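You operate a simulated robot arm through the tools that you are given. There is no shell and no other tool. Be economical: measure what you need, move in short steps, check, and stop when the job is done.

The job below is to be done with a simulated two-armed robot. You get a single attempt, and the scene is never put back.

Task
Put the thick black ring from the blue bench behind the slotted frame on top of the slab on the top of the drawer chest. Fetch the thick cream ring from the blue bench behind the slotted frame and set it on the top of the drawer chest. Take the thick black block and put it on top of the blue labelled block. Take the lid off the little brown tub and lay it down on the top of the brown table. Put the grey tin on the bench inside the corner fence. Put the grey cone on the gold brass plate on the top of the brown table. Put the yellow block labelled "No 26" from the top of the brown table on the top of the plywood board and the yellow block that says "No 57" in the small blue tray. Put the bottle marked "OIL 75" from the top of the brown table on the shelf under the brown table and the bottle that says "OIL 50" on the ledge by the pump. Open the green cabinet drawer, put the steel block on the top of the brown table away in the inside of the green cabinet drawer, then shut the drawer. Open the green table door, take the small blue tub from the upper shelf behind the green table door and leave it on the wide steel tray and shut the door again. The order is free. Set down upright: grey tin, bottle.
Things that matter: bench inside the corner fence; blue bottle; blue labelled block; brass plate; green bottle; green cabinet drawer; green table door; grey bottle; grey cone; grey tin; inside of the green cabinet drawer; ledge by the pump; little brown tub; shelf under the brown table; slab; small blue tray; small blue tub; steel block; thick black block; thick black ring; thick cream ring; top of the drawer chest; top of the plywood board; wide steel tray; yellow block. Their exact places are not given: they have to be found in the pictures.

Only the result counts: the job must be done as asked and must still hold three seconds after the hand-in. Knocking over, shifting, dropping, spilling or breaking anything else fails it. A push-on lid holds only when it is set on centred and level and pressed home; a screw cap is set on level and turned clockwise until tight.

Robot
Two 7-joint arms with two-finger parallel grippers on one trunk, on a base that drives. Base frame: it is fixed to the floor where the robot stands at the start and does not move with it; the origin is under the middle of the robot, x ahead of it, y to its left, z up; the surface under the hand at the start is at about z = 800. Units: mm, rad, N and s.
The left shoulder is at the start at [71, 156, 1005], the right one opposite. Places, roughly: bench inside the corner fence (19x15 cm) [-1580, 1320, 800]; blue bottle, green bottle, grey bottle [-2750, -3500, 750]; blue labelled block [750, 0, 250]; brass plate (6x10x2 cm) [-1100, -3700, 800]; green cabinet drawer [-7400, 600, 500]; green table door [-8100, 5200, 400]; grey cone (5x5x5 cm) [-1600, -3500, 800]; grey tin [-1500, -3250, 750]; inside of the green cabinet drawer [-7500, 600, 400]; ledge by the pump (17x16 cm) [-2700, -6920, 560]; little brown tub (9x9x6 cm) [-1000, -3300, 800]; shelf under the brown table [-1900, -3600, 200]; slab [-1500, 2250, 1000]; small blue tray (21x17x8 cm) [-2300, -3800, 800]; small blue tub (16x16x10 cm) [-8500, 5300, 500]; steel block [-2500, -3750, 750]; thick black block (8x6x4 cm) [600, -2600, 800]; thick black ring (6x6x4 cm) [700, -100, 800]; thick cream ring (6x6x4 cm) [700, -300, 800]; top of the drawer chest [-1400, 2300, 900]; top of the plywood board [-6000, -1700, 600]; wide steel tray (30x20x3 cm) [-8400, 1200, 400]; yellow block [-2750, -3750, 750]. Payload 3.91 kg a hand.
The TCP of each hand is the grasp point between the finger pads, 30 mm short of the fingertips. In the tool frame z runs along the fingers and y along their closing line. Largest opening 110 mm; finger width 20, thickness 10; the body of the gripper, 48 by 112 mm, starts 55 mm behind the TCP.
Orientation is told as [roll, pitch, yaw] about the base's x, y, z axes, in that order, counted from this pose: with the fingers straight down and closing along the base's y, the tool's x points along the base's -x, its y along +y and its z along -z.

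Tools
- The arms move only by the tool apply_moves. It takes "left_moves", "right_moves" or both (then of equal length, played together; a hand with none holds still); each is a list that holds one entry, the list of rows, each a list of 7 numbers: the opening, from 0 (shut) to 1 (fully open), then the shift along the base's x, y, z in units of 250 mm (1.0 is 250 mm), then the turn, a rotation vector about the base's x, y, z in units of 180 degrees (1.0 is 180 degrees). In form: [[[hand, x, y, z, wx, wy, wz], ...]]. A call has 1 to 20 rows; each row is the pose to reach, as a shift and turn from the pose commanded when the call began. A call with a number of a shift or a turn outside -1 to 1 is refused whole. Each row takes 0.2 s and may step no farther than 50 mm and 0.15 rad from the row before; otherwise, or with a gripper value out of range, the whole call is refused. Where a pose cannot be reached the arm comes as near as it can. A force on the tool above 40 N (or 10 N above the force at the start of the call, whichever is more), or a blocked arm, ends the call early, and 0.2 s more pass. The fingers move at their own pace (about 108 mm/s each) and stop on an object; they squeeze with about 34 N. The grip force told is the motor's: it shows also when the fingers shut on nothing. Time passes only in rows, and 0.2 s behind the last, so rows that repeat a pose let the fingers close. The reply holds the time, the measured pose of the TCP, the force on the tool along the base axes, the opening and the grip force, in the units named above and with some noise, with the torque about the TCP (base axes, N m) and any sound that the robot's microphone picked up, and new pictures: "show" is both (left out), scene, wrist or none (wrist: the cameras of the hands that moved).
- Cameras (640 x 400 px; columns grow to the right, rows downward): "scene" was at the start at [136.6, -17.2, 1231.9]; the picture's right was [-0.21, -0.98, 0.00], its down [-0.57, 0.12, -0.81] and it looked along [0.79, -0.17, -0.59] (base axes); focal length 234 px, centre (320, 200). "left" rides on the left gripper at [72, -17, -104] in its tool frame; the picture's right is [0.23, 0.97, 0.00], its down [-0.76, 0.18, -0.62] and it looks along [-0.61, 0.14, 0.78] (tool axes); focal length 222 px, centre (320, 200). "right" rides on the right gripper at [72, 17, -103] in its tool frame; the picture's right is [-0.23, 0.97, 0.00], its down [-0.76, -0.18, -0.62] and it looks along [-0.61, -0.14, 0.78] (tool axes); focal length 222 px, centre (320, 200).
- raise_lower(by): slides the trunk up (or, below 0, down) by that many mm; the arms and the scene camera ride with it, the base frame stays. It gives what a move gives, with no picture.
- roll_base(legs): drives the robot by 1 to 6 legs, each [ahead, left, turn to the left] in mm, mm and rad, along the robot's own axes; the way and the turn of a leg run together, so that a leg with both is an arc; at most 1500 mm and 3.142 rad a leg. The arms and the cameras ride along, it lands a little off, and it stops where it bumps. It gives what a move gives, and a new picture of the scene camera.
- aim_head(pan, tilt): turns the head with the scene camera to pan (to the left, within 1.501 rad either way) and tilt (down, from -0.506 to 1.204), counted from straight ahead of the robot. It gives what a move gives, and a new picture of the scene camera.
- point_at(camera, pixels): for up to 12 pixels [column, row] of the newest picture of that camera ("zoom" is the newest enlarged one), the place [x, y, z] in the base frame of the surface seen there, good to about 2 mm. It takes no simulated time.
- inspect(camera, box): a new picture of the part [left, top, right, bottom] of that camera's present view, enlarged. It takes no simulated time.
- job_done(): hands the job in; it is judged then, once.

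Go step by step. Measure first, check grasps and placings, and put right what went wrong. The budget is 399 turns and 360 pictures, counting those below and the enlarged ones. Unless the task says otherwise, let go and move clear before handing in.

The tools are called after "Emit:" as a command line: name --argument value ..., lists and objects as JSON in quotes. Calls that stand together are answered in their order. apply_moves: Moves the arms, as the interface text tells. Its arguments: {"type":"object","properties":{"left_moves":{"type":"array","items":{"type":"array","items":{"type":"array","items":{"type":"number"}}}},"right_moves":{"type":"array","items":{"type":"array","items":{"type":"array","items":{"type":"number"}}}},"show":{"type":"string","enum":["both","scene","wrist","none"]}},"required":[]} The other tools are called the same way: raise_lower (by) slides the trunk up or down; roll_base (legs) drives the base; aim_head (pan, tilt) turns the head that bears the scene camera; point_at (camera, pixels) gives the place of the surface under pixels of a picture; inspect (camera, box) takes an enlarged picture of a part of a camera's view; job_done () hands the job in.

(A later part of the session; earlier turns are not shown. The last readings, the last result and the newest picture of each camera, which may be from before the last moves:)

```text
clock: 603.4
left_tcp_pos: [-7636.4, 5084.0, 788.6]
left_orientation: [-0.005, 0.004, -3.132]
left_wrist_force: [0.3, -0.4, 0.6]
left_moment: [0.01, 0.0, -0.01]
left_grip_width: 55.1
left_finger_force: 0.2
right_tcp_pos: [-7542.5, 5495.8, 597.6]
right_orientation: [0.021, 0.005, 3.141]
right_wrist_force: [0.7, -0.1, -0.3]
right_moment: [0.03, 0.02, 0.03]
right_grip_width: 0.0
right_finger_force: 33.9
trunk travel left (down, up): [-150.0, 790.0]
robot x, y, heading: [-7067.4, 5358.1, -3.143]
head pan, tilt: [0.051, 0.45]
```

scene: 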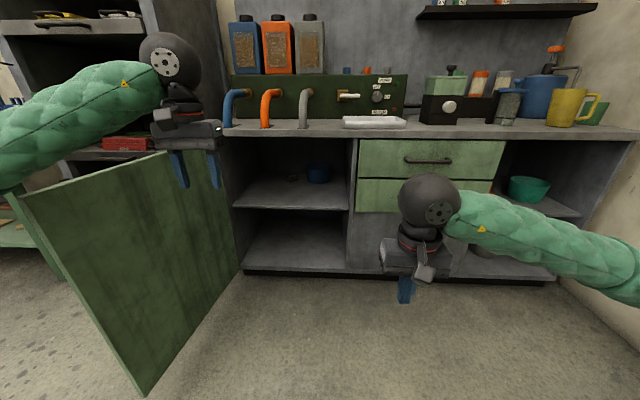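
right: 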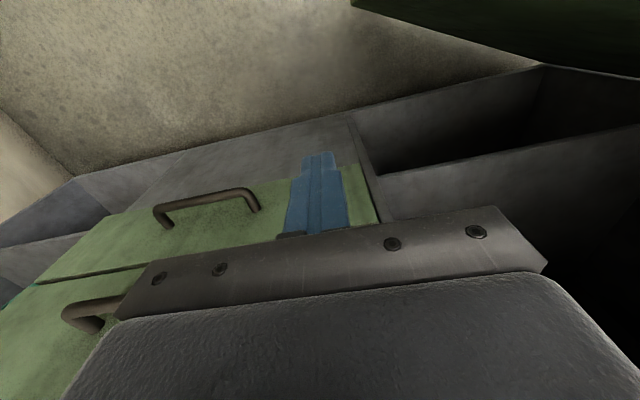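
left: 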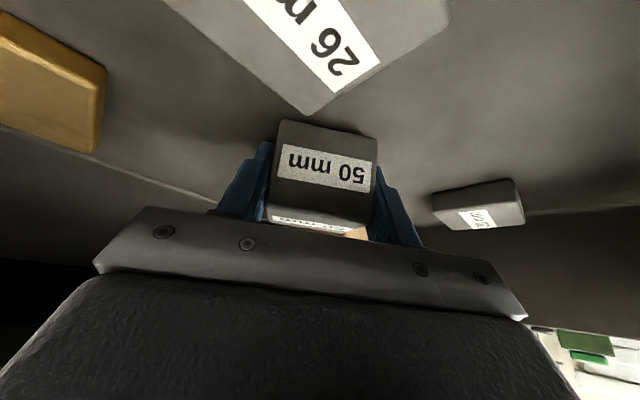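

Rim: front (-8468), left wall at (-8544,5198), top z 528; underside of the bench 770. I'll pinch the left wall with the left hand, arm well stretched so the forearm stays straight. First I shift the robot and tilt/extend the left hand in front of the opening.

Emit:
roll_base --legs '[[0, 98, 0]]'

Emit:
apply_moves --left_moves '[[[0.4, -0.111, 0.095, -0.099, 0, 0.0278, 0], [0.4, -0.222, 0.19, -0.198, 0, 0.0556, 0], [0.4, -0.333, 0.285, -0.297, 0, 0.0833, 0], [0.4, -0.444, 0.38, -0.396, 0, 0.1111, 0], [0.4, -0.556, 0.476, -0.494, 0, 0.1389, 0], [0.4, -0.667, 0.571, -0.593, 0, 0.1667, 0], [0.4, -0.778, 0.666, -0.692, 0, 0.1944, 0], [0.4, -0.889, 0.761, -0.791, 0, 0.2222, 0], [0.4, -1, 0.856, -0.89, 0, 0.25, 0]]]' --show "none"

Emit:
apply_moves --left_moves '[[[0.4, -0.18, 0, 0, 0, 0, 0], [0.4, -0.36, 0, 0, 0, 0, 0], [0.4, -0.54, 0, 0, 0, 0, 0], [0.4, -0.72, 0, 0, 0, 0, 0]]]' --show "both"

```text
clock: 604.5
left_tcp_pos: [-7637.3, 4985.5, 788.6]
left_orientation: [-0.005, 0.003, -3.134]
left_wrist_force: [-0.2, 0.0, -0.1]
left_moment: [0.01, -0.01, 0.02]
left_grip_width: 55.1
left_finger_force: 0.0
right_tcp_pos: [-7542.8, 5396.4, 596.5]
right_orientation: [0.022, 0.005, 3.142]
right_wrist_force: [-0.5, -0.6, 0.0]
right_moment: [-0.02, -0.01, -0.03]
right_grip_width: 0.2
right_finger_force: 34.1
trunk travel left (down, up): [-150.0, 790.0]
robot x, y, heading: [-7063.6, 5255.5, -3.139]
head pan, tilt: [0.051, 0.45]
```

scene: 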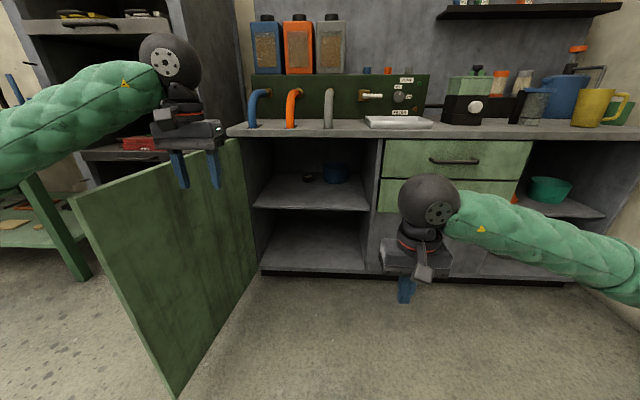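

```text
clock: 606.1
left_tcp_pos: [-7819.2, 5151.0, 659.3]
left_orientation: [0.067, -0.613, 3.103]
left_wrist_force: [-2.4, 1.4, -4.6]
left_moment: [-0.14, 0.17, 0.07]
left_grip_width: 44.1
left_finger_force: 0.0
right_tcp_pos: [-7584.5, 5434.7, 589.0]
right_orientation: [-0.016, -0.017, 3.012]
right_wrist_force: [-1.4, 0.4, -0.6]
right_moment: [-0.07, -0.14, 0.0]
right_grip_width: 0.0
right_finger_force: 33.9
trunk travel left (down, up): [-150.0, 790.0]
robot x, y, heading: [-7075.7, 5246.6, -3.138]
head pan, tilt: [0.051, 0.45]
stopped in row 8 (right hand): the arm was blocked; the commanded pose is now the measured one
```

```text
clock: 606.5
left_tcp_pos: [-7850.5, 5069.2, 665.2]
left_orientation: [-0.073, -0.61, 3.126]
left_wrist_force: [-0.2, -2.2, 0.2]
left_moment: [0.1, -0.04, -0.09]
left_grip_width: 43.7
left_finger_force: 0.0
right_tcp_pos: [-7631.2, 5364.7, 590.4]
right_orientation: [-0.175, -0.049, 2.815]
right_wrist_force: [0.3, -0.8, 0.1]
right_moment: [0.16, -0.03, -0.01]
right_grip_width: 0.1
right_finger_force: 34.0
trunk travel left (down, up): [-150.0, 790.0]
robot x, y, heading: [-7102.3, 5241.8, 3.101]
head pan, tilt: [0.051, 0.45]
stopped in row 1 (left hand): the arm was blocked; the commanded pose is now the measured one
```

scene: 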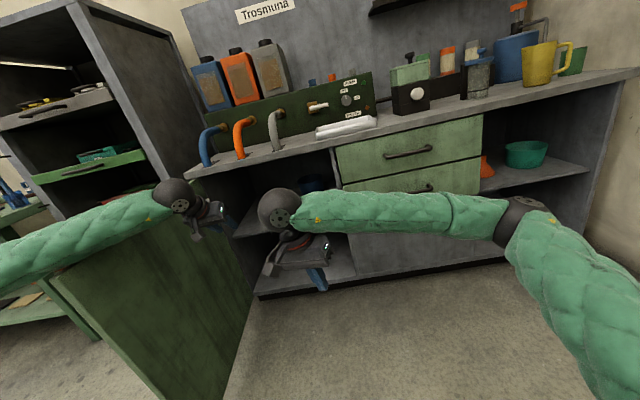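
left: 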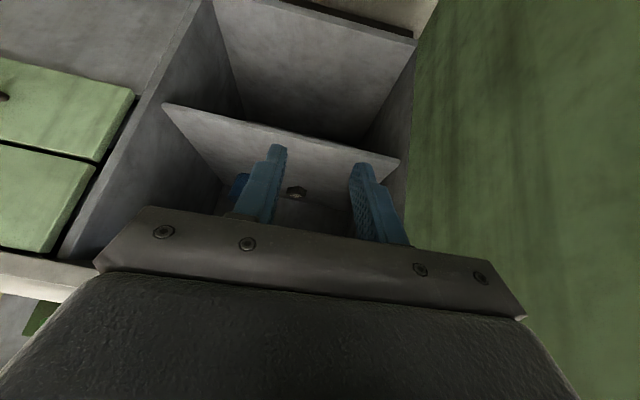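

The left forearm came down on the open door's top edge and the robot got pushed askew. I lift the left hand straight back up.

Emit:
apply_moves --left_moves '[[[0.4, 0.02, 0.02, 0.12, 0, 0, 0], [0.4, 0.04, 0.04, 0.26, 0, 0, 0], [0.4, 0.06, 0.06, 0.42, 0, 0, 0], [0.4, 0.08, 0.08, 0.58, 0, 0, 0], [0.4, 0.08, 0.08, 0.74, 0, 0, 0]]]' --show "scene"

```text
clock: 606.8
left_tcp_pos: [-7877.0, 4985.3, 650.6]
left_orientation: [-0.153, -0.57, -3.107]
left_wrist_force: [0.3, 0.0, -1.0]
left_moment: [0.06, -0.01, -0.02]
left_grip_width: 44.2
left_finger_force: 0.0
right_tcp_pos: [-7659.3, 5308.5, 553.9]
right_orientation: [-0.314, -0.082, 2.679]
right_wrist_force: [0.0, -0.6, 1.4]
right_moment: [0.04, -0.04, 0.02]
right_grip_width: 0.0
right_finger_force: 34.1
trunk travel left (down, up): [-150.0, 790.0]
robot x, y, heading: [-7120.9, 5242.9, 3.06]
head pan, tilt: [0.051, 0.45]
stopped in row 1 (left hand): the arm was blocked; the commanded pose is now the measured one
```

scene: 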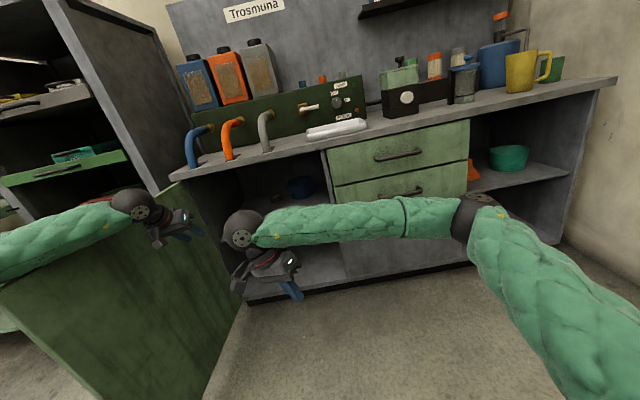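

The robot itself seems to be tilting. point_at costs no simulated time, so I use it to work out the camera's lean before any further move.

Emit:
point_at --camera "scene" --pixels '[[320, 200], [320, 100], [320, 300], [220, 200], [420, 200], [180, 178], [600, 82], [60, 20], [100, 100], [440, 130], [445, 230], [320, 380]]'

Emit:
inspect --camera "scene" --box '[0, 0, 640, 400]'

```text
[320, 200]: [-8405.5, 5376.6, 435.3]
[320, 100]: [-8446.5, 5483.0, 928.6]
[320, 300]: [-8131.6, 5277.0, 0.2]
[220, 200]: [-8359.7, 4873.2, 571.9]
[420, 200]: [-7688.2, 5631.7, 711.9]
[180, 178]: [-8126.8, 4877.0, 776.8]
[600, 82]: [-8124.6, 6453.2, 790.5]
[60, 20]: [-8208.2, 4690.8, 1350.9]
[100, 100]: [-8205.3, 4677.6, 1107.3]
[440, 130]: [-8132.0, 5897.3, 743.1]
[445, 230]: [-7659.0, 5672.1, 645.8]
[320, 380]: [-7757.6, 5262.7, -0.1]
```

```text
1.00 times, centred on (320, 200) of scene (not enlarged: the box is as wide or as high as the picture)
```

zoom: 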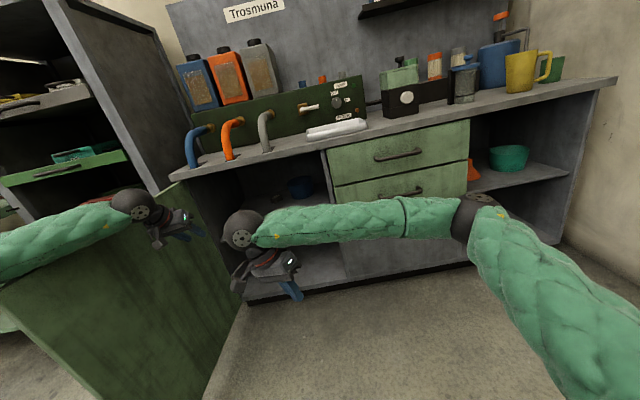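

Solving the picture column shows the head leaning about 0.2 rad to the robot's right: the door is propping up its left side. I move the base 150 to the right, under the lean and away from the door.

Emit:
roll_base --legs '[[0, -150, 0]]'

```text
clock: 607.5
left_tcp_pos: [-7932.2, 4912.5, 520.2]
left_orientation: [-0.06, -0.373, -3.071]
left_wrist_force: [0.7, 5.4, -8.0]
left_moment: [-0.39, 0.27, 0.12]
left_grip_width: 43.9
left_finger_force: 0.1
right_tcp_pos: [-7690.8, 5337.7, 450.5]
right_orientation: [-0.477, -0.103, 2.49]
right_wrist_force: [-1.1, 4.8, -8.3]
right_moment: [-0.02, -0.22, -0.13]
right_grip_width: 0.0
right_finger_force: 34.4
trunk travel left (down, up): [-150.0, 790.0]
robot x, y, heading: [-7164.3, 5274.8, 2.889]
head pan, tilt: [0.051, 0.45]
stopped in leg 1: the robot was blocked; the commanded pose is now the measured one
```

scene: 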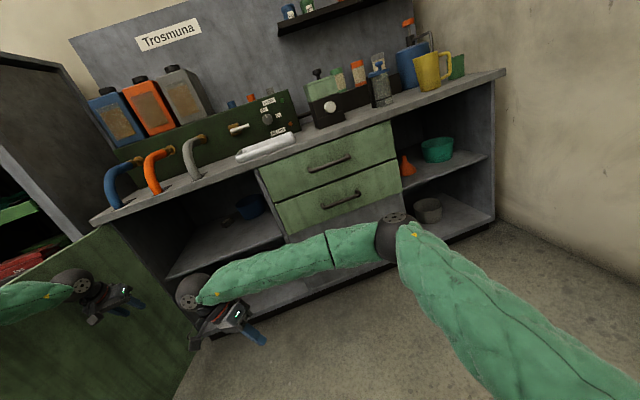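

It's still tipping. I get the camera's attitude again before acting.

Emit:
point_at --camera "scene" --pixels '[[320, 200], [320, 60], [320, 330], [320, 380], [250, 360], [450, 320], [560, 330], [600, 200], [170, 35], [400, 105], [200, 350], [490, 100]]'

```text
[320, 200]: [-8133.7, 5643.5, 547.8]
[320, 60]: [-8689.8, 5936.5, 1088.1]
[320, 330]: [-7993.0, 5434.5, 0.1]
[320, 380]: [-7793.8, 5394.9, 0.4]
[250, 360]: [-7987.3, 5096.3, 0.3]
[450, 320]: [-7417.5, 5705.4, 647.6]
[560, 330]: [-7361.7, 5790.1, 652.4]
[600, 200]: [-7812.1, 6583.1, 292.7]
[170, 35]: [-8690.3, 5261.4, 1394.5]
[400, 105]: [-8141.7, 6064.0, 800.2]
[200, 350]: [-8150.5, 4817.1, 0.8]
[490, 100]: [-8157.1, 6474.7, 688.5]
```

Solving for the camera: pure roll, 0.31 rad to the right, tipping on the right wheels, with the left arm hooked over the door. I shift weight left: the left hand up off the door and the right hand to the left.

Emit:
apply_moves --left_moves '[[[0.4, 0.04, 0, 0.14, 0, 0, 0], [0.4, 0.08, 0, 0.28, 0, 0, 0], [0.4, 0.12, 0, 0.42, 0, 0, 0], [0.4, 0.16, 0, 0.56, 0, 0, 0], [0.4, 0.2, 0, 0.7, 0, 0, 0], [0.4, 0.24, 0, 0.84, 0, 0, 0]]]' --right_moves '[[[0, 0.02, -0.14, 0.06, 0, 0, 0], [0, 0.04, -0.28, 0.12, 0, 0, 0], [0, 0.06, -0.42, 0.18, 0, 0, 0], [0, 0.08, -0.56, 0.24, 0, 0, 0], [0, 0.1, -0.7, 0.3, 0, 0, 0], [0, 0.12, -0.84, 0.36, 0, 0, 0]]]' --show "scene"

```text
clock: 607.9
left_tcp_pos: [-7998.0, 4982.5, 239.8]
left_orientation: [-0.203, -0.147, -3.124]
left_wrist_force: [-7.1, -19.5, -14.5]
left_moment: [1.72, -0.33, -0.33]
left_grip_width: 43.9
left_finger_force: 0.0
right_tcp_pos: [-7727.2, 5356.1, 326.2]
right_orientation: [-0.782, -0.146, 2.45]
right_wrist_force: [-4.4, 2.4, -9.3]
right_moment: [0.54, -0.63, -0.37]
right_grip_width: 0.0
right_finger_force: 33.7
trunk travel left (down, up): [-150.0, 790.0]
robot x, y, heading: [-7231.9, 5318.0, 2.718]
head pan, tilt: [0.051, 0.45]
stopped in row 1 (left hand): the arm was blocked; the commanded pose is now the measured one
```

scene: 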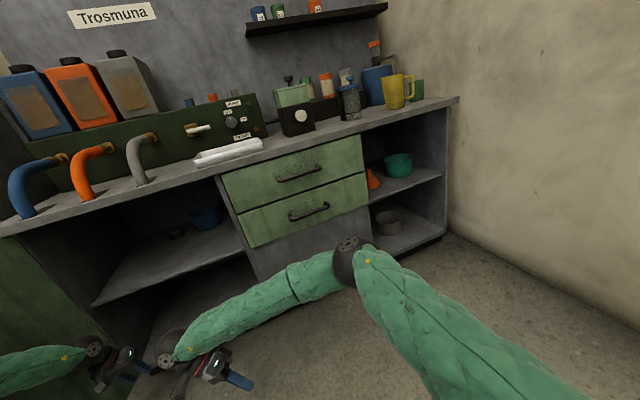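

The robot is still going over. I check the attitude once more.

Emit:
point_at --camera "scene" --pixels '[[320, 200], [320, 100], [320, 360], [320, 385], [280, 370], [450, 260], [560, 330], [600, 200], [250, 380], [110, 15]]'

```text
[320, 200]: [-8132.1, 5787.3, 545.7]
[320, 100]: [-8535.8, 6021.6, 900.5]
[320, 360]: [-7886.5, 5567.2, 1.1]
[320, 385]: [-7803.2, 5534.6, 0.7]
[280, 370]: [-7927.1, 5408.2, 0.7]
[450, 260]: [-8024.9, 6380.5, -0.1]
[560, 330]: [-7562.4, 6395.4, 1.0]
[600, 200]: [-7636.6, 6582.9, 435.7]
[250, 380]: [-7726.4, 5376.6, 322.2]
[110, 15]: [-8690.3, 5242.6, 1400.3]
```

The lean has come down to about 0.2, so it's rocking back. I let a moment pass with only a small head turn.

Emit:
aim_head --pan 0.05 --tilt 0.5

```text
clock: 608.5
left_tcp_pos: [-8049.1, 5004.3, 298.3]
left_orientation: [-0.259, -0.245, -3.104]
left_wrist_force: [1.2, -1.7, -2.9]
left_moment: [0.18, 0.18, -0.06]
left_grip_width: 43.9
left_finger_force: 0.1
right_tcp_pos: [-7754.1, 5362.5, 369.8]
right_orientation: [-0.734, -0.188, 2.431]
right_wrist_force: [0.0, -0.3, -0.1]
right_moment: [-0.01, 0.02, -0.02]
right_grip_width: 0.1
right_finger_force: 33.5
trunk travel left (down, up): [-150.0, 790.0]
robot x, y, heading: [-7237.0, 5341.3, 2.735]
head pan, tilt: [0.051, 0.499]
```

scene: 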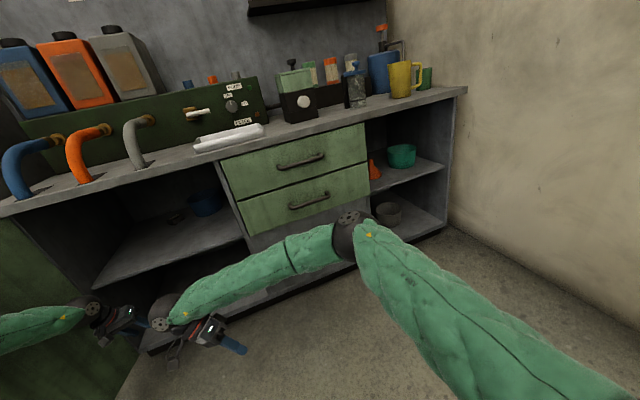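

It seems to have steadied. I re-check the lean.

Emit:
point_at --camera "scene" --pixels '[[320, 200], [320, 100], [320, 350], [320, 385], [450, 260], [150, 190], [40, 330], [90, 300], [300, 220], [200, 205]]'

```text
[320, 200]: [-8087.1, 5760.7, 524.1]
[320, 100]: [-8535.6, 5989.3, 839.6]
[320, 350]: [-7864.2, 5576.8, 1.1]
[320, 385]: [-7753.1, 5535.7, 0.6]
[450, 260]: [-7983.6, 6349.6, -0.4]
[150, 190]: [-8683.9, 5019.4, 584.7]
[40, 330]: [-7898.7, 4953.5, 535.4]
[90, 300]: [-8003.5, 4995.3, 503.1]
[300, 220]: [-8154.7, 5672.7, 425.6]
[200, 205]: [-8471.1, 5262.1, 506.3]
```

Roll is down to 0.18. I let it settle further.

Emit:
aim_head --pan 0.3 --tilt 0.6

Emit:
point_at --camera "scene" --pixels '[[320, 200], [320, 100], [320, 150], [320, 350], [320, 385], [320, 300], [100, 250], [60, 300], [150, 350], [30, 200]]'

```text
clock: 609.3
left_tcp_pos: [-8055.3, 5003.7, 304.1]
left_orientation: [-0.265, -0.258, -3.097]
left_wrist_force: [1.0, 0.5, 0.1]
left_moment: [-0.05, -0.02, 0.0]
left_grip_width: 43.8
left_finger_force: 0.0
right_tcp_pos: [-7757.5, 5364.3, 371.9]
right_orientation: [-0.735, -0.194, 2.433]
right_wrist_force: [0.3, -0.9, 0.3]
right_moment: [0.03, -0.02, 0.03]
right_grip_width: 0.1
right_finger_force: 34.0
trunk travel left (down, up): [-150.0, 790.0]
robot x, y, heading: [-7236.3, 5349.3, 2.732]
head pan, tilt: [0.3, 0.6]
```

scene: 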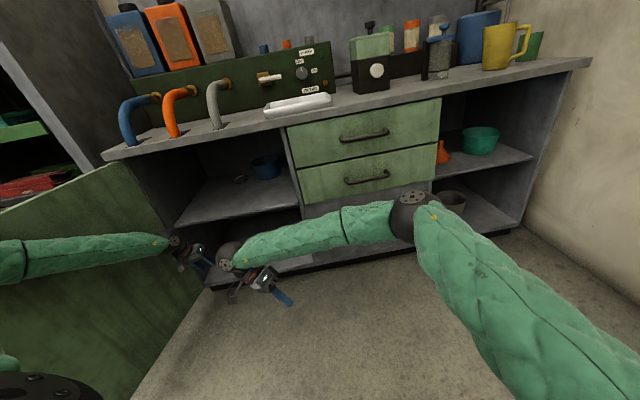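

```text
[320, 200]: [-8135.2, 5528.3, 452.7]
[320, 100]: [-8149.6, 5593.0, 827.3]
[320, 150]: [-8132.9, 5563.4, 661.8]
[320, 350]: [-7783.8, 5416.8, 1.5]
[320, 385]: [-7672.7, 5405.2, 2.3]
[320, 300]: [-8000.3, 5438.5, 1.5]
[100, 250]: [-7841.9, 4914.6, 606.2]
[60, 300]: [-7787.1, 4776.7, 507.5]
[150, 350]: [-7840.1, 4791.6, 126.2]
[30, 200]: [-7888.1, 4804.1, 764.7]
```

It's static at about 0.17 rad, propped by the left elbow resting on the door's top edge. Raising the trunk will lift the elbow off gently; I raise 80 mm and check.

Emit:
raise_lower --by 80

Emit:
aim_head --pan 0.8 --tilt 0.6

Emit:
point_at --camera "scene" --pixels '[[320, 200], [320, 100], [320, 150], [320, 350], [320, 385], [320, 300], [100, 250], [60, 300], [150, 350], [200, 200]]'

```text
clock: 609.6
left_tcp_pos: [-8039.4, 5017.3, 121.3]
left_orientation: [-0.392, -0.146, -3.031]
left_wrist_force: [1.0, -6.0, -4.4]
left_moment: [0.55, 0.08, -0.08]
left_grip_width: 43.9
left_finger_force: 0.0
right_tcp_pos: [-7751.5, 5300.3, 296.8]
right_orientation: [-0.866, -0.197, 2.517]
right_wrist_force: [3.1, -2.5, -1.1]
right_moment: [0.09, 0.15, 0.2]
right_grip_width: 0.0
right_finger_force: 34.2
trunk travel left (down, up): [-152.0, 788.0]
robot x, y, heading: [-7240.5, 5371.4, 2.727]
head pan, tilt: [0.3, 0.6]
stopped: the arm was blocked; the commanded pose is now the measured one
```

```text
clock: 610.5
left_tcp_pos: [-8045.3, 5073.3, 172.9]
left_orientation: [-0.421, -0.185, -3.122]
left_wrist_force: [-0.3, 0.3, 0.2]
left_moment: [0.02, 0.0, 0.02]
left_grip_width: 43.9
left_finger_force: 0.1
right_tcp_pos: [-7738.7, 5386.0, 313.9]
right_orientation: [-0.862, -0.229, 2.398]
right_wrist_force: [0.9, 0.5, 0.0]
right_moment: [-0.03, 0.04, 0.03]
right_grip_width: 0.1
right_finger_force: 34.2
trunk travel left (down, up): [-152.0, 788.0]
robot x, y, heading: [-7194.7, 5391.6, 2.683]
head pan, tilt: [0.799, 0.6]
```

scene: 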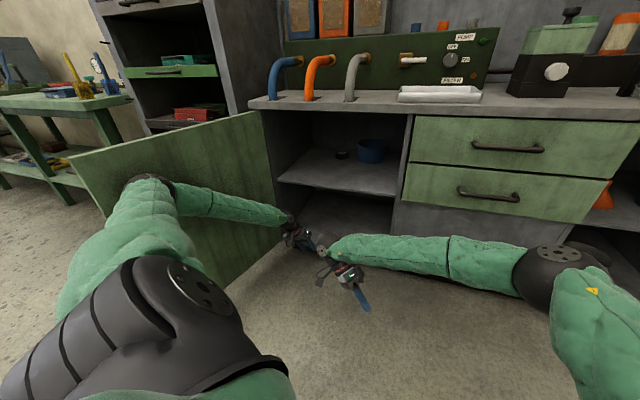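

```text
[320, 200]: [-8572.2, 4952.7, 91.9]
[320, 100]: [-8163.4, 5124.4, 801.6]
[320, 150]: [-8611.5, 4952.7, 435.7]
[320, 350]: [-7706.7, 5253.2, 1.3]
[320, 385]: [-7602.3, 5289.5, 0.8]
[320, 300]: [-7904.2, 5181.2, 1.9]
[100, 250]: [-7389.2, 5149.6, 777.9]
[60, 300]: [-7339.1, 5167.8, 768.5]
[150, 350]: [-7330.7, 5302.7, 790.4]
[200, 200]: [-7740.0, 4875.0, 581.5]
```

The robot is upright again (lean ≈0.04), with the left arm now on the inner side of the door. I pull away from the bench toward +x and a little to the right.

Emit:
roll_base --legs '[[-270, -245, 0]]'

```text
clock: 612.2
left_tcp_pos: [-7948.6, 5149.9, 170.5]
left_orientation: [-0.424, -0.183, 3.023]
left_wrist_force: [-0.2, -0.2, -1.2]
left_moment: [-0.01, -0.05, 0.01]
left_grip_width: 43.7
left_finger_force: 0.1
right_tcp_pos: [-7597.4, 5430.1, 312.5]
right_orientation: [-0.892, -0.24, 2.263]
right_wrist_force: [-0.4, 0.1, 0.3]
right_moment: [0.04, -0.01, 0.05]
right_grip_width: 0.0
right_finger_force: 33.9
trunk travel left (down, up): [-152.0, 788.0]
robot x, y, heading: [-7059.4, 5359.9, 2.537]
head pan, tilt: [0.799, 0.6]
stopped in leg 1: the robot was blocked; the commanded pose is now the measured one
```

scene: 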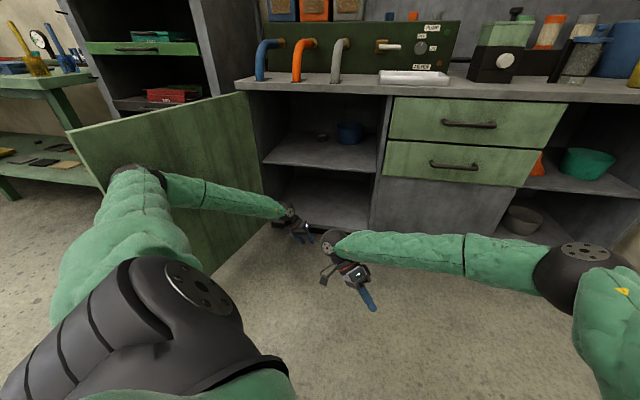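

Still some contact on the left. I strafe purely to the robot's right, which takes the elbow away from the door.

Emit:
roll_base --legs '[[0, -200, 0]]'

```text
clock: 613.8
left_tcp_pos: [-7833.3, 5315.8, 171.4]
left_orientation: [-0.425, -0.186, 3.027]
left_wrist_force: [0.0, -0.2, -0.3]
left_moment: [-0.02, 0.04, -0.02]
left_grip_width: 44.0
left_finger_force: 0.1
right_tcp_pos: [-7482.6, 5596.5, 312.5]
right_orientation: [-0.891, -0.238, 2.265]
right_wrist_force: [-0.5, 0.0, 1.0]
right_moment: [-0.01, -0.01, 0.01]
right_grip_width: 0.0
right_finger_force: 34.1
trunk travel left (down, up): [-152.0, 788.0]
robot x, y, heading: [-6945.2, 5528.0, 2.542]
head pan, tilt: [0.799, 0.6]
```

scene: 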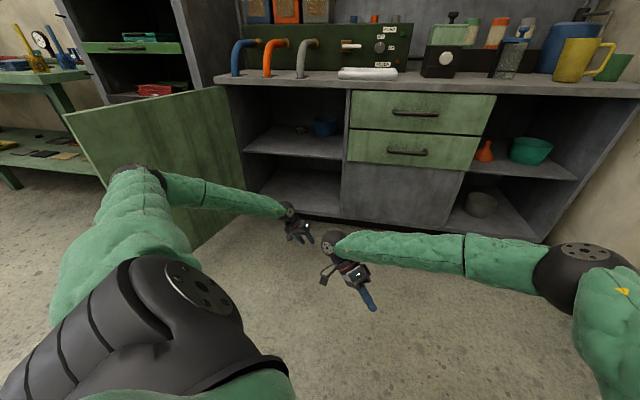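

Free now. I move 350 straight away in +x, then turn back to face the bench squarely.

Emit:
roll_base --legs '[[-288, -199, 0], [0, 0, 0.6]]'

Emit:
aim_head --pan 0.1 --tilt 0.5

Emit:
point_at --camera "scene" --pixels '[[320, 200], [320, 120], [320, 150], [320, 350], [320, 385], [320, 300], [100, 250], [200, 200]]'

```text
clock: 617.8
left_tcp_pos: [-7209.0, 4848.8, 171.5]
left_orientation: [-0.425, -0.185, -2.657]
left_wrist_force: [0.5, -0.2, -0.1]
left_moment: [0.02, 0.01, 0.0]
left_grip_width: 44.3
left_finger_force: 0.0
right_tcp_pos: [-7077.9, 5280.8, 311.5]
right_orientation: [-0.892, -0.239, 2.866]
right_wrist_force: [0.3, 1.2, -0.5]
right_moment: [-0.02, -0.01, 0.01]
right_grip_width: 0.0
right_finger_force: 34.5
trunk travel left (down, up): [-152.0, 788.0]
robot x, y, heading: [-6592.8, 5525.9, -3.144]
head pan, tilt: [0.799, 0.6]
```

scene: 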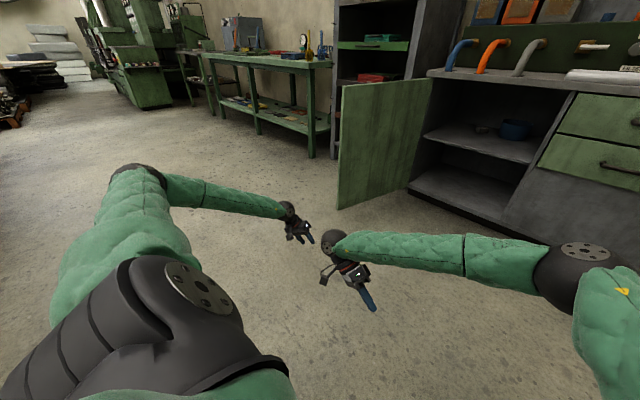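

```text
clock: 618.8
left_tcp_pos: [-7208.2, 4849.0, 170.5]
left_orientation: [-0.423, -0.186, -2.656]
left_wrist_force: [0.7, 0.7, 0.4]
left_moment: [0.0, -0.01, -0.02]
left_grip_width: 44.1
left_finger_force: 0.1
right_tcp_pos: [-7078.5, 5280.0, 312.4]
right_orientation: [-0.891, -0.24, 2.866]
right_wrist_force: [0.3, -0.4, -0.3]
right_moment: [-0.01, 0.0, -0.01]
right_grip_width: 0.0
right_finger_force: 34.0
trunk travel left (down, up): [-152.0, 788.0]
robot x, y, heading: [-6592.7, 5527.8, -3.144]
head pan, tilt: [0.099, 0.499]
```

scene: 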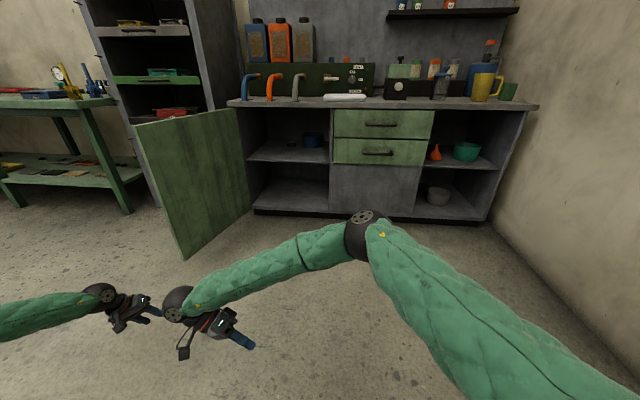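

```text
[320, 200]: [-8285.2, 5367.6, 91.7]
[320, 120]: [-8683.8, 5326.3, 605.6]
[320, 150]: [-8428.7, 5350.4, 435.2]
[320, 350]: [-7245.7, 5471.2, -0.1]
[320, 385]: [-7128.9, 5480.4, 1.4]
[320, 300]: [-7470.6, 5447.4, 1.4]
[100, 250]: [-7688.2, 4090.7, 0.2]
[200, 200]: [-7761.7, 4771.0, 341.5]
```

Recovered: upright, nothing on the bench disturbed, the tub still in place. I now bring both hands back to a clean upright posture.

Emit:
apply_moves --left_moves '[[[0.4, 0, 0.1, 0.12, -0.0147, -0.0112, -0.0174], [0.4, 0, 0.2, 0.24, -0.0295, -0.0224, -0.0347], [0.4, 0, 0.3, 0.36, -0.0442, -0.0335, -0.0521], [0.4, 0, 0.4, 0.48, -0.059, -0.0447, -0.0695], [0.4, 0, 0.5, 0.6, -0.0737, -0.0559, -0.0869], [0.4, 0, 0.6, 0.72, -0.0885, -0.067, -0.1042], [0.4, 0, 0.7, 0.84, -0.1032, -0.0782, -0.1216], [0.4, 0, 0.8, 0.96, -0.118, -0.0894, -0.139]]]' --right_moves '[[[0, 0, 0.12, 0.12, -0.0363, -0.004, 0.0144], [0, 0, 0.24, 0.24, -0.0727, -0.008, 0.0289], [0, 0, 0.36, 0.36, -0.109, -0.012, 0.0433], [0, 0, 0.48, 0.48, -0.1454, -0.016, 0.0578], [0, 0, 0.6, 0.6, -0.1817, -0.02, 0.0722], [0, 0, 0.72, 0.72, -0.2181, -0.024, 0.0866], [0, 0, 0.84, 0.84, -0.2544, -0.028, 0.1011], [0, 0, 0.96, 0.96, -0.2908, -0.032, 0.1155]]]' --show "scene"

```text
clock: 620.6
left_tcp_pos: [-7208.6, 5047.5, 413.0]
left_orientation: [0.005, 0.004, -3.14]
left_wrist_force: [0.4, -1.5, -0.7]
left_moment: [0.0, 0.0, 0.02]
left_grip_width: 43.8
left_finger_force: 0.1
right_tcp_pos: [-7079.5, 5519.7, 552.5]
right_orientation: [0.0, 0.0, -3.139]
right_wrist_force: [-0.6, -0.1, -1.0]
right_moment: [0.05, -0.01, -0.01]
right_grip_width: 0.0
right_finger_force: 34.0
trunk travel left (down, up): [-152.0, 788.0]
robot x, y, heading: [-6593.9, 5529.2, -3.141]
head pan, tilt: [0.099, 0.499]
```

scene: 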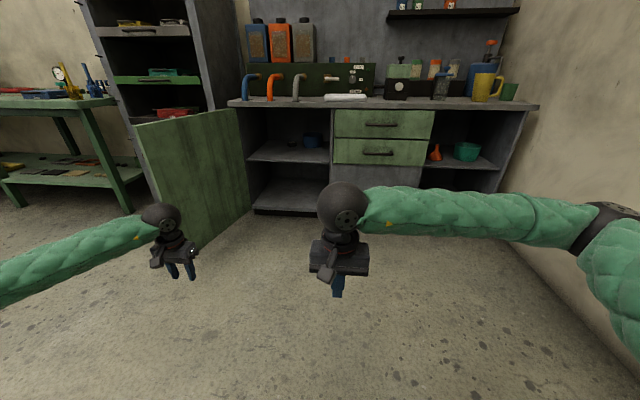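

Both hands are upright. This time I use the right arm for the tub, stretched out, and put the left arm up high, well above the door. First I set that posture here in the open.

Emit:
apply_moves --left_moves '[[[0.4, 0, 0.03, 0.11, 0, 0, 0], [0.4, 0, 0.06, 0.22, 0, 0, 0], [0.4, 0, 0.09, 0.33, 0, 0, 0], [0.4, 0, 0.12, 0.44, 0, 0, 0], [0.4, 0, 0.15, 0.55, 0, 0, 0], [0.4, 0, 0.18, 0.66, 0, 0, 0], [0.4, 0, 0.21, 0.77, 0, 0, 0], [0.4, 0, 0.24, 0.88, 0, 0, 0], [0.4, 0, 0.27, 1, 0, 0, 0]]]' --right_moves '[[[0.4, -0.11, 0.03, 0, 0, 0.0278, 0], [0.4, -0.22, 0.06, 0, 0, 0.0556, 0], [0.4, -0.33, 0.09, 0, 0, 0.0833, 0], [0.4, -0.44, 0.12, 0, 0, 0.1111, 0], [0.4, -0.56, 0.15, 0, 0, 0.1389, 0], [0.4, -0.67, 0.18, 0.01, 0, 0.1667, 0], [0.4, -0.78, 0.22, 0.02, 0, 0.1944, 0], [0.4, -0.89, 0.26, 0.03, 0, 0.2222, 0], [0.4, -1, 0.3, 0.03, 0, 0.25, 0]]]' --show "none"

Emit:
apply_moves --left_moves '[[[0.4, 0, 0, 0.17, 0, 0, 0], [0.4, 0, 0, 0.34, 0, 0, 0], [0.4, 0, 0, 0.51, 0, 0, 0], [0.4, 0, 0, 0.68, 0, 0, 0], [0.4, 0, 0, 0.84, 0, 0, 0], [0.4, 0, 0, 1, 0, 0, 0]]]' --right_moves '[[[0.4, -0.16, 0, 0, 0, 0, 0], [0.4, -0.32, 0, 0, 0, 0, 0], [0.4, -0.48, 0, 0, 0, 0, 0], [0.4, -0.64, 0, 0, 0, 0, 0], [0.4, -0.8, 0, 0, 0, 0, 0], [0.4, -0.96, 0, 0, 0, 0, 0]]]' --show "none"

Emit:
apply_moves --left_moves '[[[0.4, 0, 0, 0.17, 0, 0, 0], [0.4, 0, 0, 0.34, 0, 0, 0], [0.4, 0, 0, 0.51, 0, 0, 0], [0.4, 0, 0, 0.68, 0, 0, 0]]]' --show "scene"

```text
clock: 622.6
left_tcp_pos: [-7209.2, 5116.5, 662.4]
left_orientation: [-0.001, -0.001, -3.142]
left_wrist_force: [0.4, -0.5, -0.8]
left_moment: [0.06, 0.01, 0.03]
left_grip_width: 44.3
left_finger_force: 0.1
right_tcp_pos: [-7328.4, 5595.2, 559.4]
right_orientation: [0.002, -0.784, -3.142]
right_wrist_force: [0.0, 0.2, 0.6]
right_moment: [0.02, 0.01, 0.01]
right_grip_width: 44.3
right_finger_force: 0.0
trunk travel left (down, up): [-152.0, 788.0]
robot x, y, heading: [-6592.6, 5528.1, -3.147]
head pan, tilt: [0.099, 0.499]
```

```text
clock: 624.0
left_tcp_pos: [-7210.5, 5117.1, 912.6]
left_orientation: [0.0, -0.001, 3.14]
left_wrist_force: [-0.7, 0.8, 0.5]
left_moment: [0.01, -0.01, 0.01]
left_grip_width: 44.0
left_finger_force: 0.1
right_tcp_pos: [-7569.1, 5597.1, 561.3]
right_orientation: [0.001, -0.787, -3.141]
right_wrist_force: [-0.3, 0.9, 0.6]
right_moment: [0.0, -0.02, 0.07]
right_grip_width: 44.1
right_finger_force: 0.1
trunk travel left (down, up): [-152.0, 788.0]
robot x, y, heading: [-6591.7, 5527.2, -3.142]
head pan, tilt: [0.099, 0.499]
```

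```text
clock: 625.0
left_tcp_pos: [-7209.5, 5118.0, 1083.6]
left_orientation: [0.0, 0.0, -3.142]
left_wrist_force: [0.2, -0.6, 0.1]
left_moment: [0.01, 0.01, 0.02]
left_grip_width: 44.1
left_finger_force: 0.0
right_tcp_pos: [-7568.9, 5597.1, 561.5]
right_orientation: [-0.001, -0.786, 3.142]
right_wrist_force: [-0.7, 0.7, 0.7]
right_moment: [-0.04, 0.03, 0.01]
right_grip_width: 43.9
right_finger_force: 0.0
trunk travel left (down, up): [-152.0, 788.0]
robot x, y, heading: [-6590.3, 5527.4, -3.138]
head pan, tilt: [0.099, 0.499]
```

scene: 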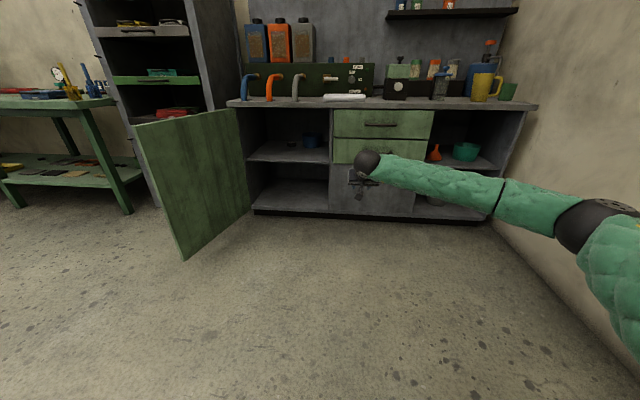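

I check how far the stretched right arm bulges sideways.

Emit:
point_at --camera "scene" --pixels '[[367, 155], [420, 172], [470, 182], [500, 190], [540, 200], [590, 215], [420, 190], [490, 205], [160, 180], [140, 140], [240, 110]]'

```text
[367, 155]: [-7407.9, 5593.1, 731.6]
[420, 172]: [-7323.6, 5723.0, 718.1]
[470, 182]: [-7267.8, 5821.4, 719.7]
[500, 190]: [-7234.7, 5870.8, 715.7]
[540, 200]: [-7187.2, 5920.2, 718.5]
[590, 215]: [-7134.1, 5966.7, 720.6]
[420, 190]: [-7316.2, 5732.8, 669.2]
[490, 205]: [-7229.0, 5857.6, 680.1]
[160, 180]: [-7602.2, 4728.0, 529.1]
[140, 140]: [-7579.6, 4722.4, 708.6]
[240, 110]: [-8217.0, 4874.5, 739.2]
```

The bulge is still large (elbow 370 mm to the right), so I stretch the arm further, to about 1150 ahead, and re-measure.

Emit:
apply_moves --right_moves '[[[0.4, -0.16, 0, 0, 0, 0, 0], [0.4, -0.32, 0, 0, 0, 0, 0], [0.4, -0.48, 0, 0, 0, 0, 0], [0.4, -0.62, 0, 0, 0, 0, 0], [0.4, -0.7, 0, 0, 0, 0, 0]]]' --show "scene"

Emit:
point_at --camera "scene" --pixels '[[360, 148], [400, 160], [450, 172], [500, 185], [540, 200], [580, 215], [620, 230], [420, 175]]'

```text
clock: 626.2
left_tcp_pos: [-7209.8, 5117.2, 1081.5]
left_orientation: [-0.001, -0.001, 3.141]
left_wrist_force: [-0.5, -0.4, -0.5]
left_moment: [-0.02, 0.01, -0.03]
left_grip_width: 43.8
left_finger_force: 0.1
right_tcp_pos: [-7744.5, 5595.1, 559.8]
right_orientation: [0.0, -0.786, -3.142]
right_wrist_force: [-0.1, -0.7, 0.3]
right_moment: [0.03, -0.01, 0.01]
right_grip_width: 44.0
right_finger_force: 0.0
trunk travel left (down, up): [-152.0, 788.0]
robot x, y, heading: [-6592.1, 5529.7, -3.142]
head pan, tilt: [0.099, 0.499]
```

scene: 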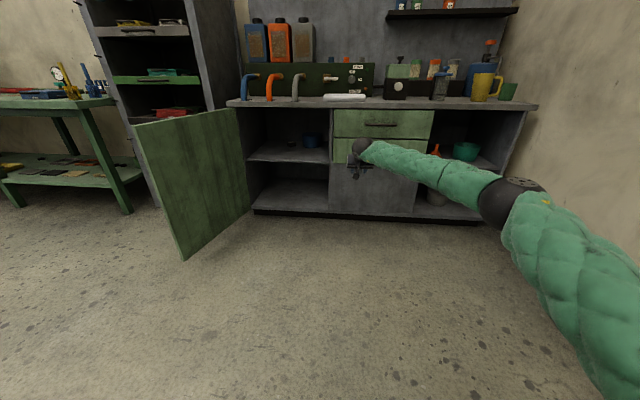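

```text
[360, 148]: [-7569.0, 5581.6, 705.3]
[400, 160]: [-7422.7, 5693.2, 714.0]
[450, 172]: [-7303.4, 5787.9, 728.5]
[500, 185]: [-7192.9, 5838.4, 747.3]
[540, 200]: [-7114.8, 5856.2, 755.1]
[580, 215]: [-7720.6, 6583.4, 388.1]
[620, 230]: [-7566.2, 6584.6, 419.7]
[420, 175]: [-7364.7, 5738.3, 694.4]
```

The arm now runs much straighter (about 0.55 sideways per unit back). I stretch 45 mm more, then drive to the cabinet.

Emit:
apply_moves --right_moves '[[[0.4, -0.1, 0, 0, 0, 0, 0], [0.4, -0.18, 0, 0, 0, 0, 0]]]' --show "none"

Emit:
roll_base --legs '[[0, 390, 0], [400, 0, 0]]'

```text
clock: 626.8
left_tcp_pos: [-7210.5, 5118.2, 1083.1]
left_orientation: [-0.001, -0.001, 3.139]
left_wrist_force: [0.0, -0.2, -0.6]
left_moment: [0.0, 0.03, 0.02]
left_grip_width: 43.9
left_finger_force: 0.1
right_tcp_pos: [-7789.2, 5594.8, 558.7]
right_orientation: [0.0, -0.785, 3.142]
right_wrist_force: [-0.4, 0.2, -0.3]
right_moment: [-0.01, -0.01, -0.01]
right_grip_width: 44.2
right_finger_force: 0.0
trunk travel left (down, up): [-152.0, 788.0]
robot x, y, heading: [-6589.8, 5527.4, 3.144]
head pan, tilt: [0.099, 0.499]
```

```text
clock: 631.4
left_tcp_pos: [-7606.4, 4725.7, 1081.1]
left_orientation: [0.001, 0.002, -3.139]
left_wrist_force: [-0.2, -0.6, -1.0]
left_moment: [0.01, -0.05, -0.01]
left_grip_width: 43.8
left_finger_force: 0.0
right_tcp_pos: [-8185.8, 5201.5, 559.2]
right_orientation: [-0.001, -0.783, -3.138]
right_wrist_force: [0.6, -0.6, 0.1]
right_moment: [0.0, 0.04, -0.01]
right_grip_width: 44.1
right_finger_force: 0.1
trunk travel left (down, up): [-152.0, 788.0]
robot x, y, heading: [-6990.2, 5138.7, -3.14]
head pan, tilt: [0.099, 0.499]
```

scene: 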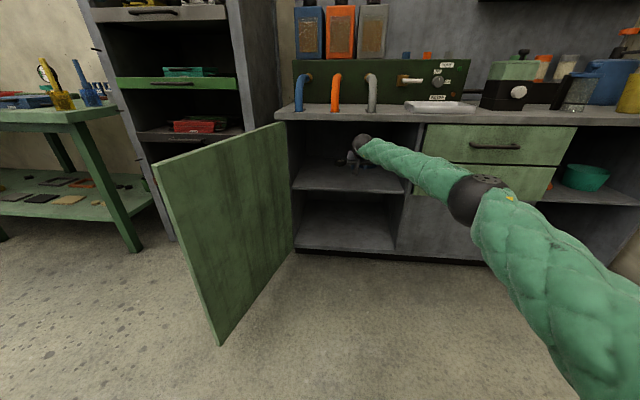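

The hand is entering the opening at (-8186,5201,559). I check with the wrist camera.

Emit:
inspect --camera "right" --box '[0, 0, 640, 400]'

Emit:
point_at --camera "zoom" --pixels '[[300, 150], [270, 150], [285, 130], [270, 165], [330, 150], [240, 150], [290, 170], [250, 130]]'

```text
1.00 times, centred on (320, 200) of right (not enlarged: the box is as wide or as high as the picture)
```

zoom: 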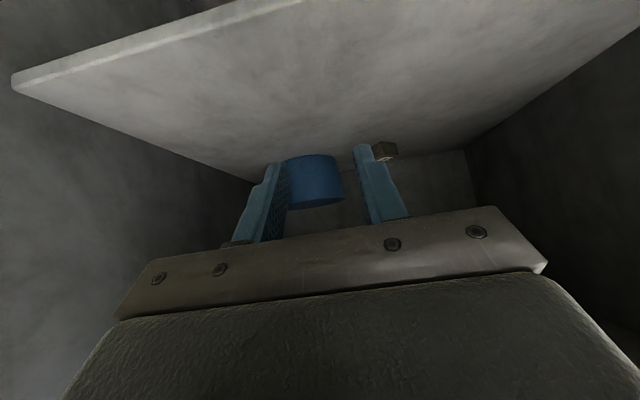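

```text
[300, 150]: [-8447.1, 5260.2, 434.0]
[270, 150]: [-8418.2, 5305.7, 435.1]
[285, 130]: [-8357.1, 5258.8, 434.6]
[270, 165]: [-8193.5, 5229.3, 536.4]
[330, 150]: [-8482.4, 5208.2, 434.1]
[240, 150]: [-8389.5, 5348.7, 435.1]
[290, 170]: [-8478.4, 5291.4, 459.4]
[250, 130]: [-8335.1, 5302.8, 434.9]
```

The tub is ahead between the fingers. I drive 190 more, stopping before its rim, and measure the rim closely.

Emit:
roll_base --legs '[[190, 0, 0]]'

Emit:
inspect --camera "right" --box '[160, 80, 480, 280]'

Emit:
point_at --camera "zoom" --pixels '[[300, 150], [250, 210], [350, 220], [330, 235], [240, 150], [400, 160], [300, 250], [370, 180], [410, 150]]'

```text
clock: 632.9
left_tcp_pos: [-7799.0, 4725.8, 1082.3]
left_orientation: [-0.002, 0.002, -3.141]
left_wrist_force: [-0.4, -0.5, -0.1]
left_moment: [0.0, -0.02, 0.02]
left_grip_width: 43.8
left_finger_force: 0.1
right_tcp_pos: [-8377.8, 5201.8, 559.1]
right_orientation: [0.001, -0.785, -3.14]
right_wrist_force: [-0.3, 0.0, 0.9]
right_moment: [-0.01, 0.04, 0.01]
right_grip_width: 43.8
right_finger_force: 0.1
trunk travel left (down, up): [-152.0, 788.0]
robot x, y, heading: [-7183.1, 5138.6, -3.143]
head pan, tilt: [0.099, 0.499]
```

scene: 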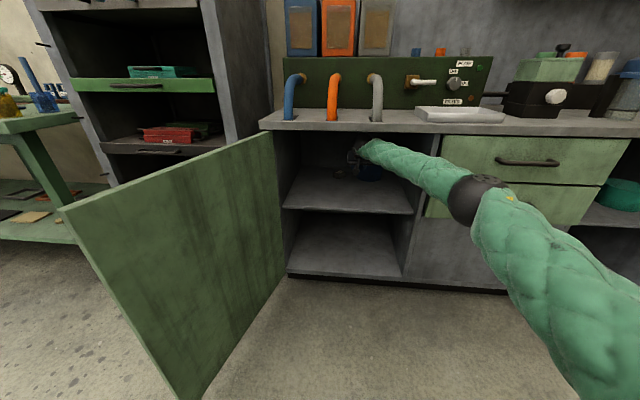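

```text
2.00 times, centred on (320, 180) of right
```

zoom: 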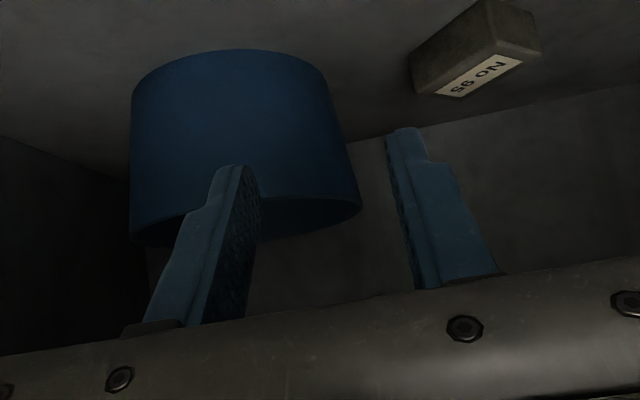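

```text
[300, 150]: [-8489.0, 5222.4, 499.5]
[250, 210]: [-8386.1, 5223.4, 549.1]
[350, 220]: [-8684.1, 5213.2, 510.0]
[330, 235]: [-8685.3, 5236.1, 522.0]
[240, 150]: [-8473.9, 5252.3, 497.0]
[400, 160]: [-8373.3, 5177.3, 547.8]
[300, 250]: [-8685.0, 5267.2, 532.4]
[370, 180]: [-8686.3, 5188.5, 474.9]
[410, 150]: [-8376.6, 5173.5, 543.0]
```

I sample the rim itself.

Emit:
point_at --camera "zoom" --pixels '[[355, 195], [350, 185], [345, 160], [340, 130], [330, 205], [300, 222], [280, 228], [140, 225], [150, 215], [280, 205], [320, 195], [334, 100]]'

```text
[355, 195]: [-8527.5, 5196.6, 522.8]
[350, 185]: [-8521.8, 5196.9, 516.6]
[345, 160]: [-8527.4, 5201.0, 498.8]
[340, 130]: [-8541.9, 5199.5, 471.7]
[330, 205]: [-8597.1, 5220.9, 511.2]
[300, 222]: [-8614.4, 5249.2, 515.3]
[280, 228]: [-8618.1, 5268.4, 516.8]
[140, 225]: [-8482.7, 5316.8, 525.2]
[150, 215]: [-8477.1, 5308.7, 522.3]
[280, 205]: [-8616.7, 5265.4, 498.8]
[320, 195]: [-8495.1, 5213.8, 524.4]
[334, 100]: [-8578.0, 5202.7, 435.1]
```

Left wall outer y≈5195, rim z 527, centre (-8544,5272). I raise 9 mm, drive 147 ahead so the fingers straddle the left wall, and look.

Emit:
apply_moves --right_moves '[[[0.4, 0, -0.014, 0.036, 0, 0, 0]]]' --show "none"

Emit:
roll_base --legs '[[147, 0, 0]]'

Emit:
inspect --camera "right" --box '[160, 80, 480, 280]'

```text
clock: 633.3
left_tcp_pos: [-7798.4, 4725.2, 1081.7]
left_orientation: [0.0, 0.002, -3.141]
left_wrist_force: [-0.3, 0.4, 0.0]
left_moment: [-0.01, 0.03, 0.0]
left_grip_width: 44.2
left_finger_force: 0.0
right_tcp_pos: [-8377.9, 5199.6, 568.4]
right_orientation: [-0.001, -0.786, -3.14]
right_wrist_force: [0.8, -0.4, 0.7]
right_moment: [-0.02, -0.01, -0.01]
right_grip_width: 43.9
right_finger_force: 0.2
trunk travel left (down, up): [-152.0, 788.0]
robot x, y, heading: [-7183.2, 5134.3, -3.143]
head pan, tilt: [0.099, 0.499]
```

```text
clock: 634.7
left_tcp_pos: [-7944.7, 4723.5, 1081.0]
left_orientation: [0.0, 0.001, -3.139]
left_wrist_force: [0.3, 0.6, 0.5]
left_moment: [0.0, 0.01, -0.01]
left_grip_width: 44.1
left_finger_force: 0.1
right_tcp_pos: [-8524.5, 5197.5, 566.3]
right_orientation: [0.0, -0.785, -3.138]
right_wrist_force: [-0.6, 0.1, -0.4]
right_moment: [0.03, -0.02, 0.03]
right_grip_width: 43.8
right_finger_force: 0.1
trunk travel left (down, up): [-152.0, 788.0]
robot x, y, heading: [-7327.4, 5135.5, -3.139]
head pan, tilt: [0.099, 0.499]
```

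scene: 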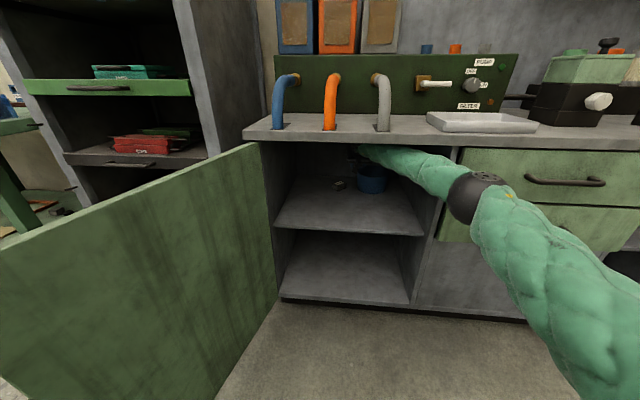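

```text
2.00 times, centred on (320, 180) of right
```

zoom: 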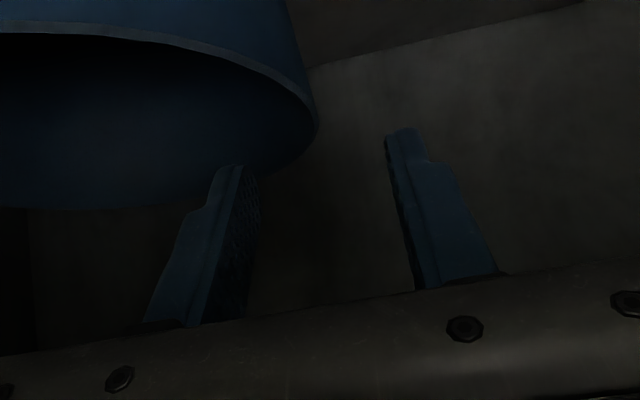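

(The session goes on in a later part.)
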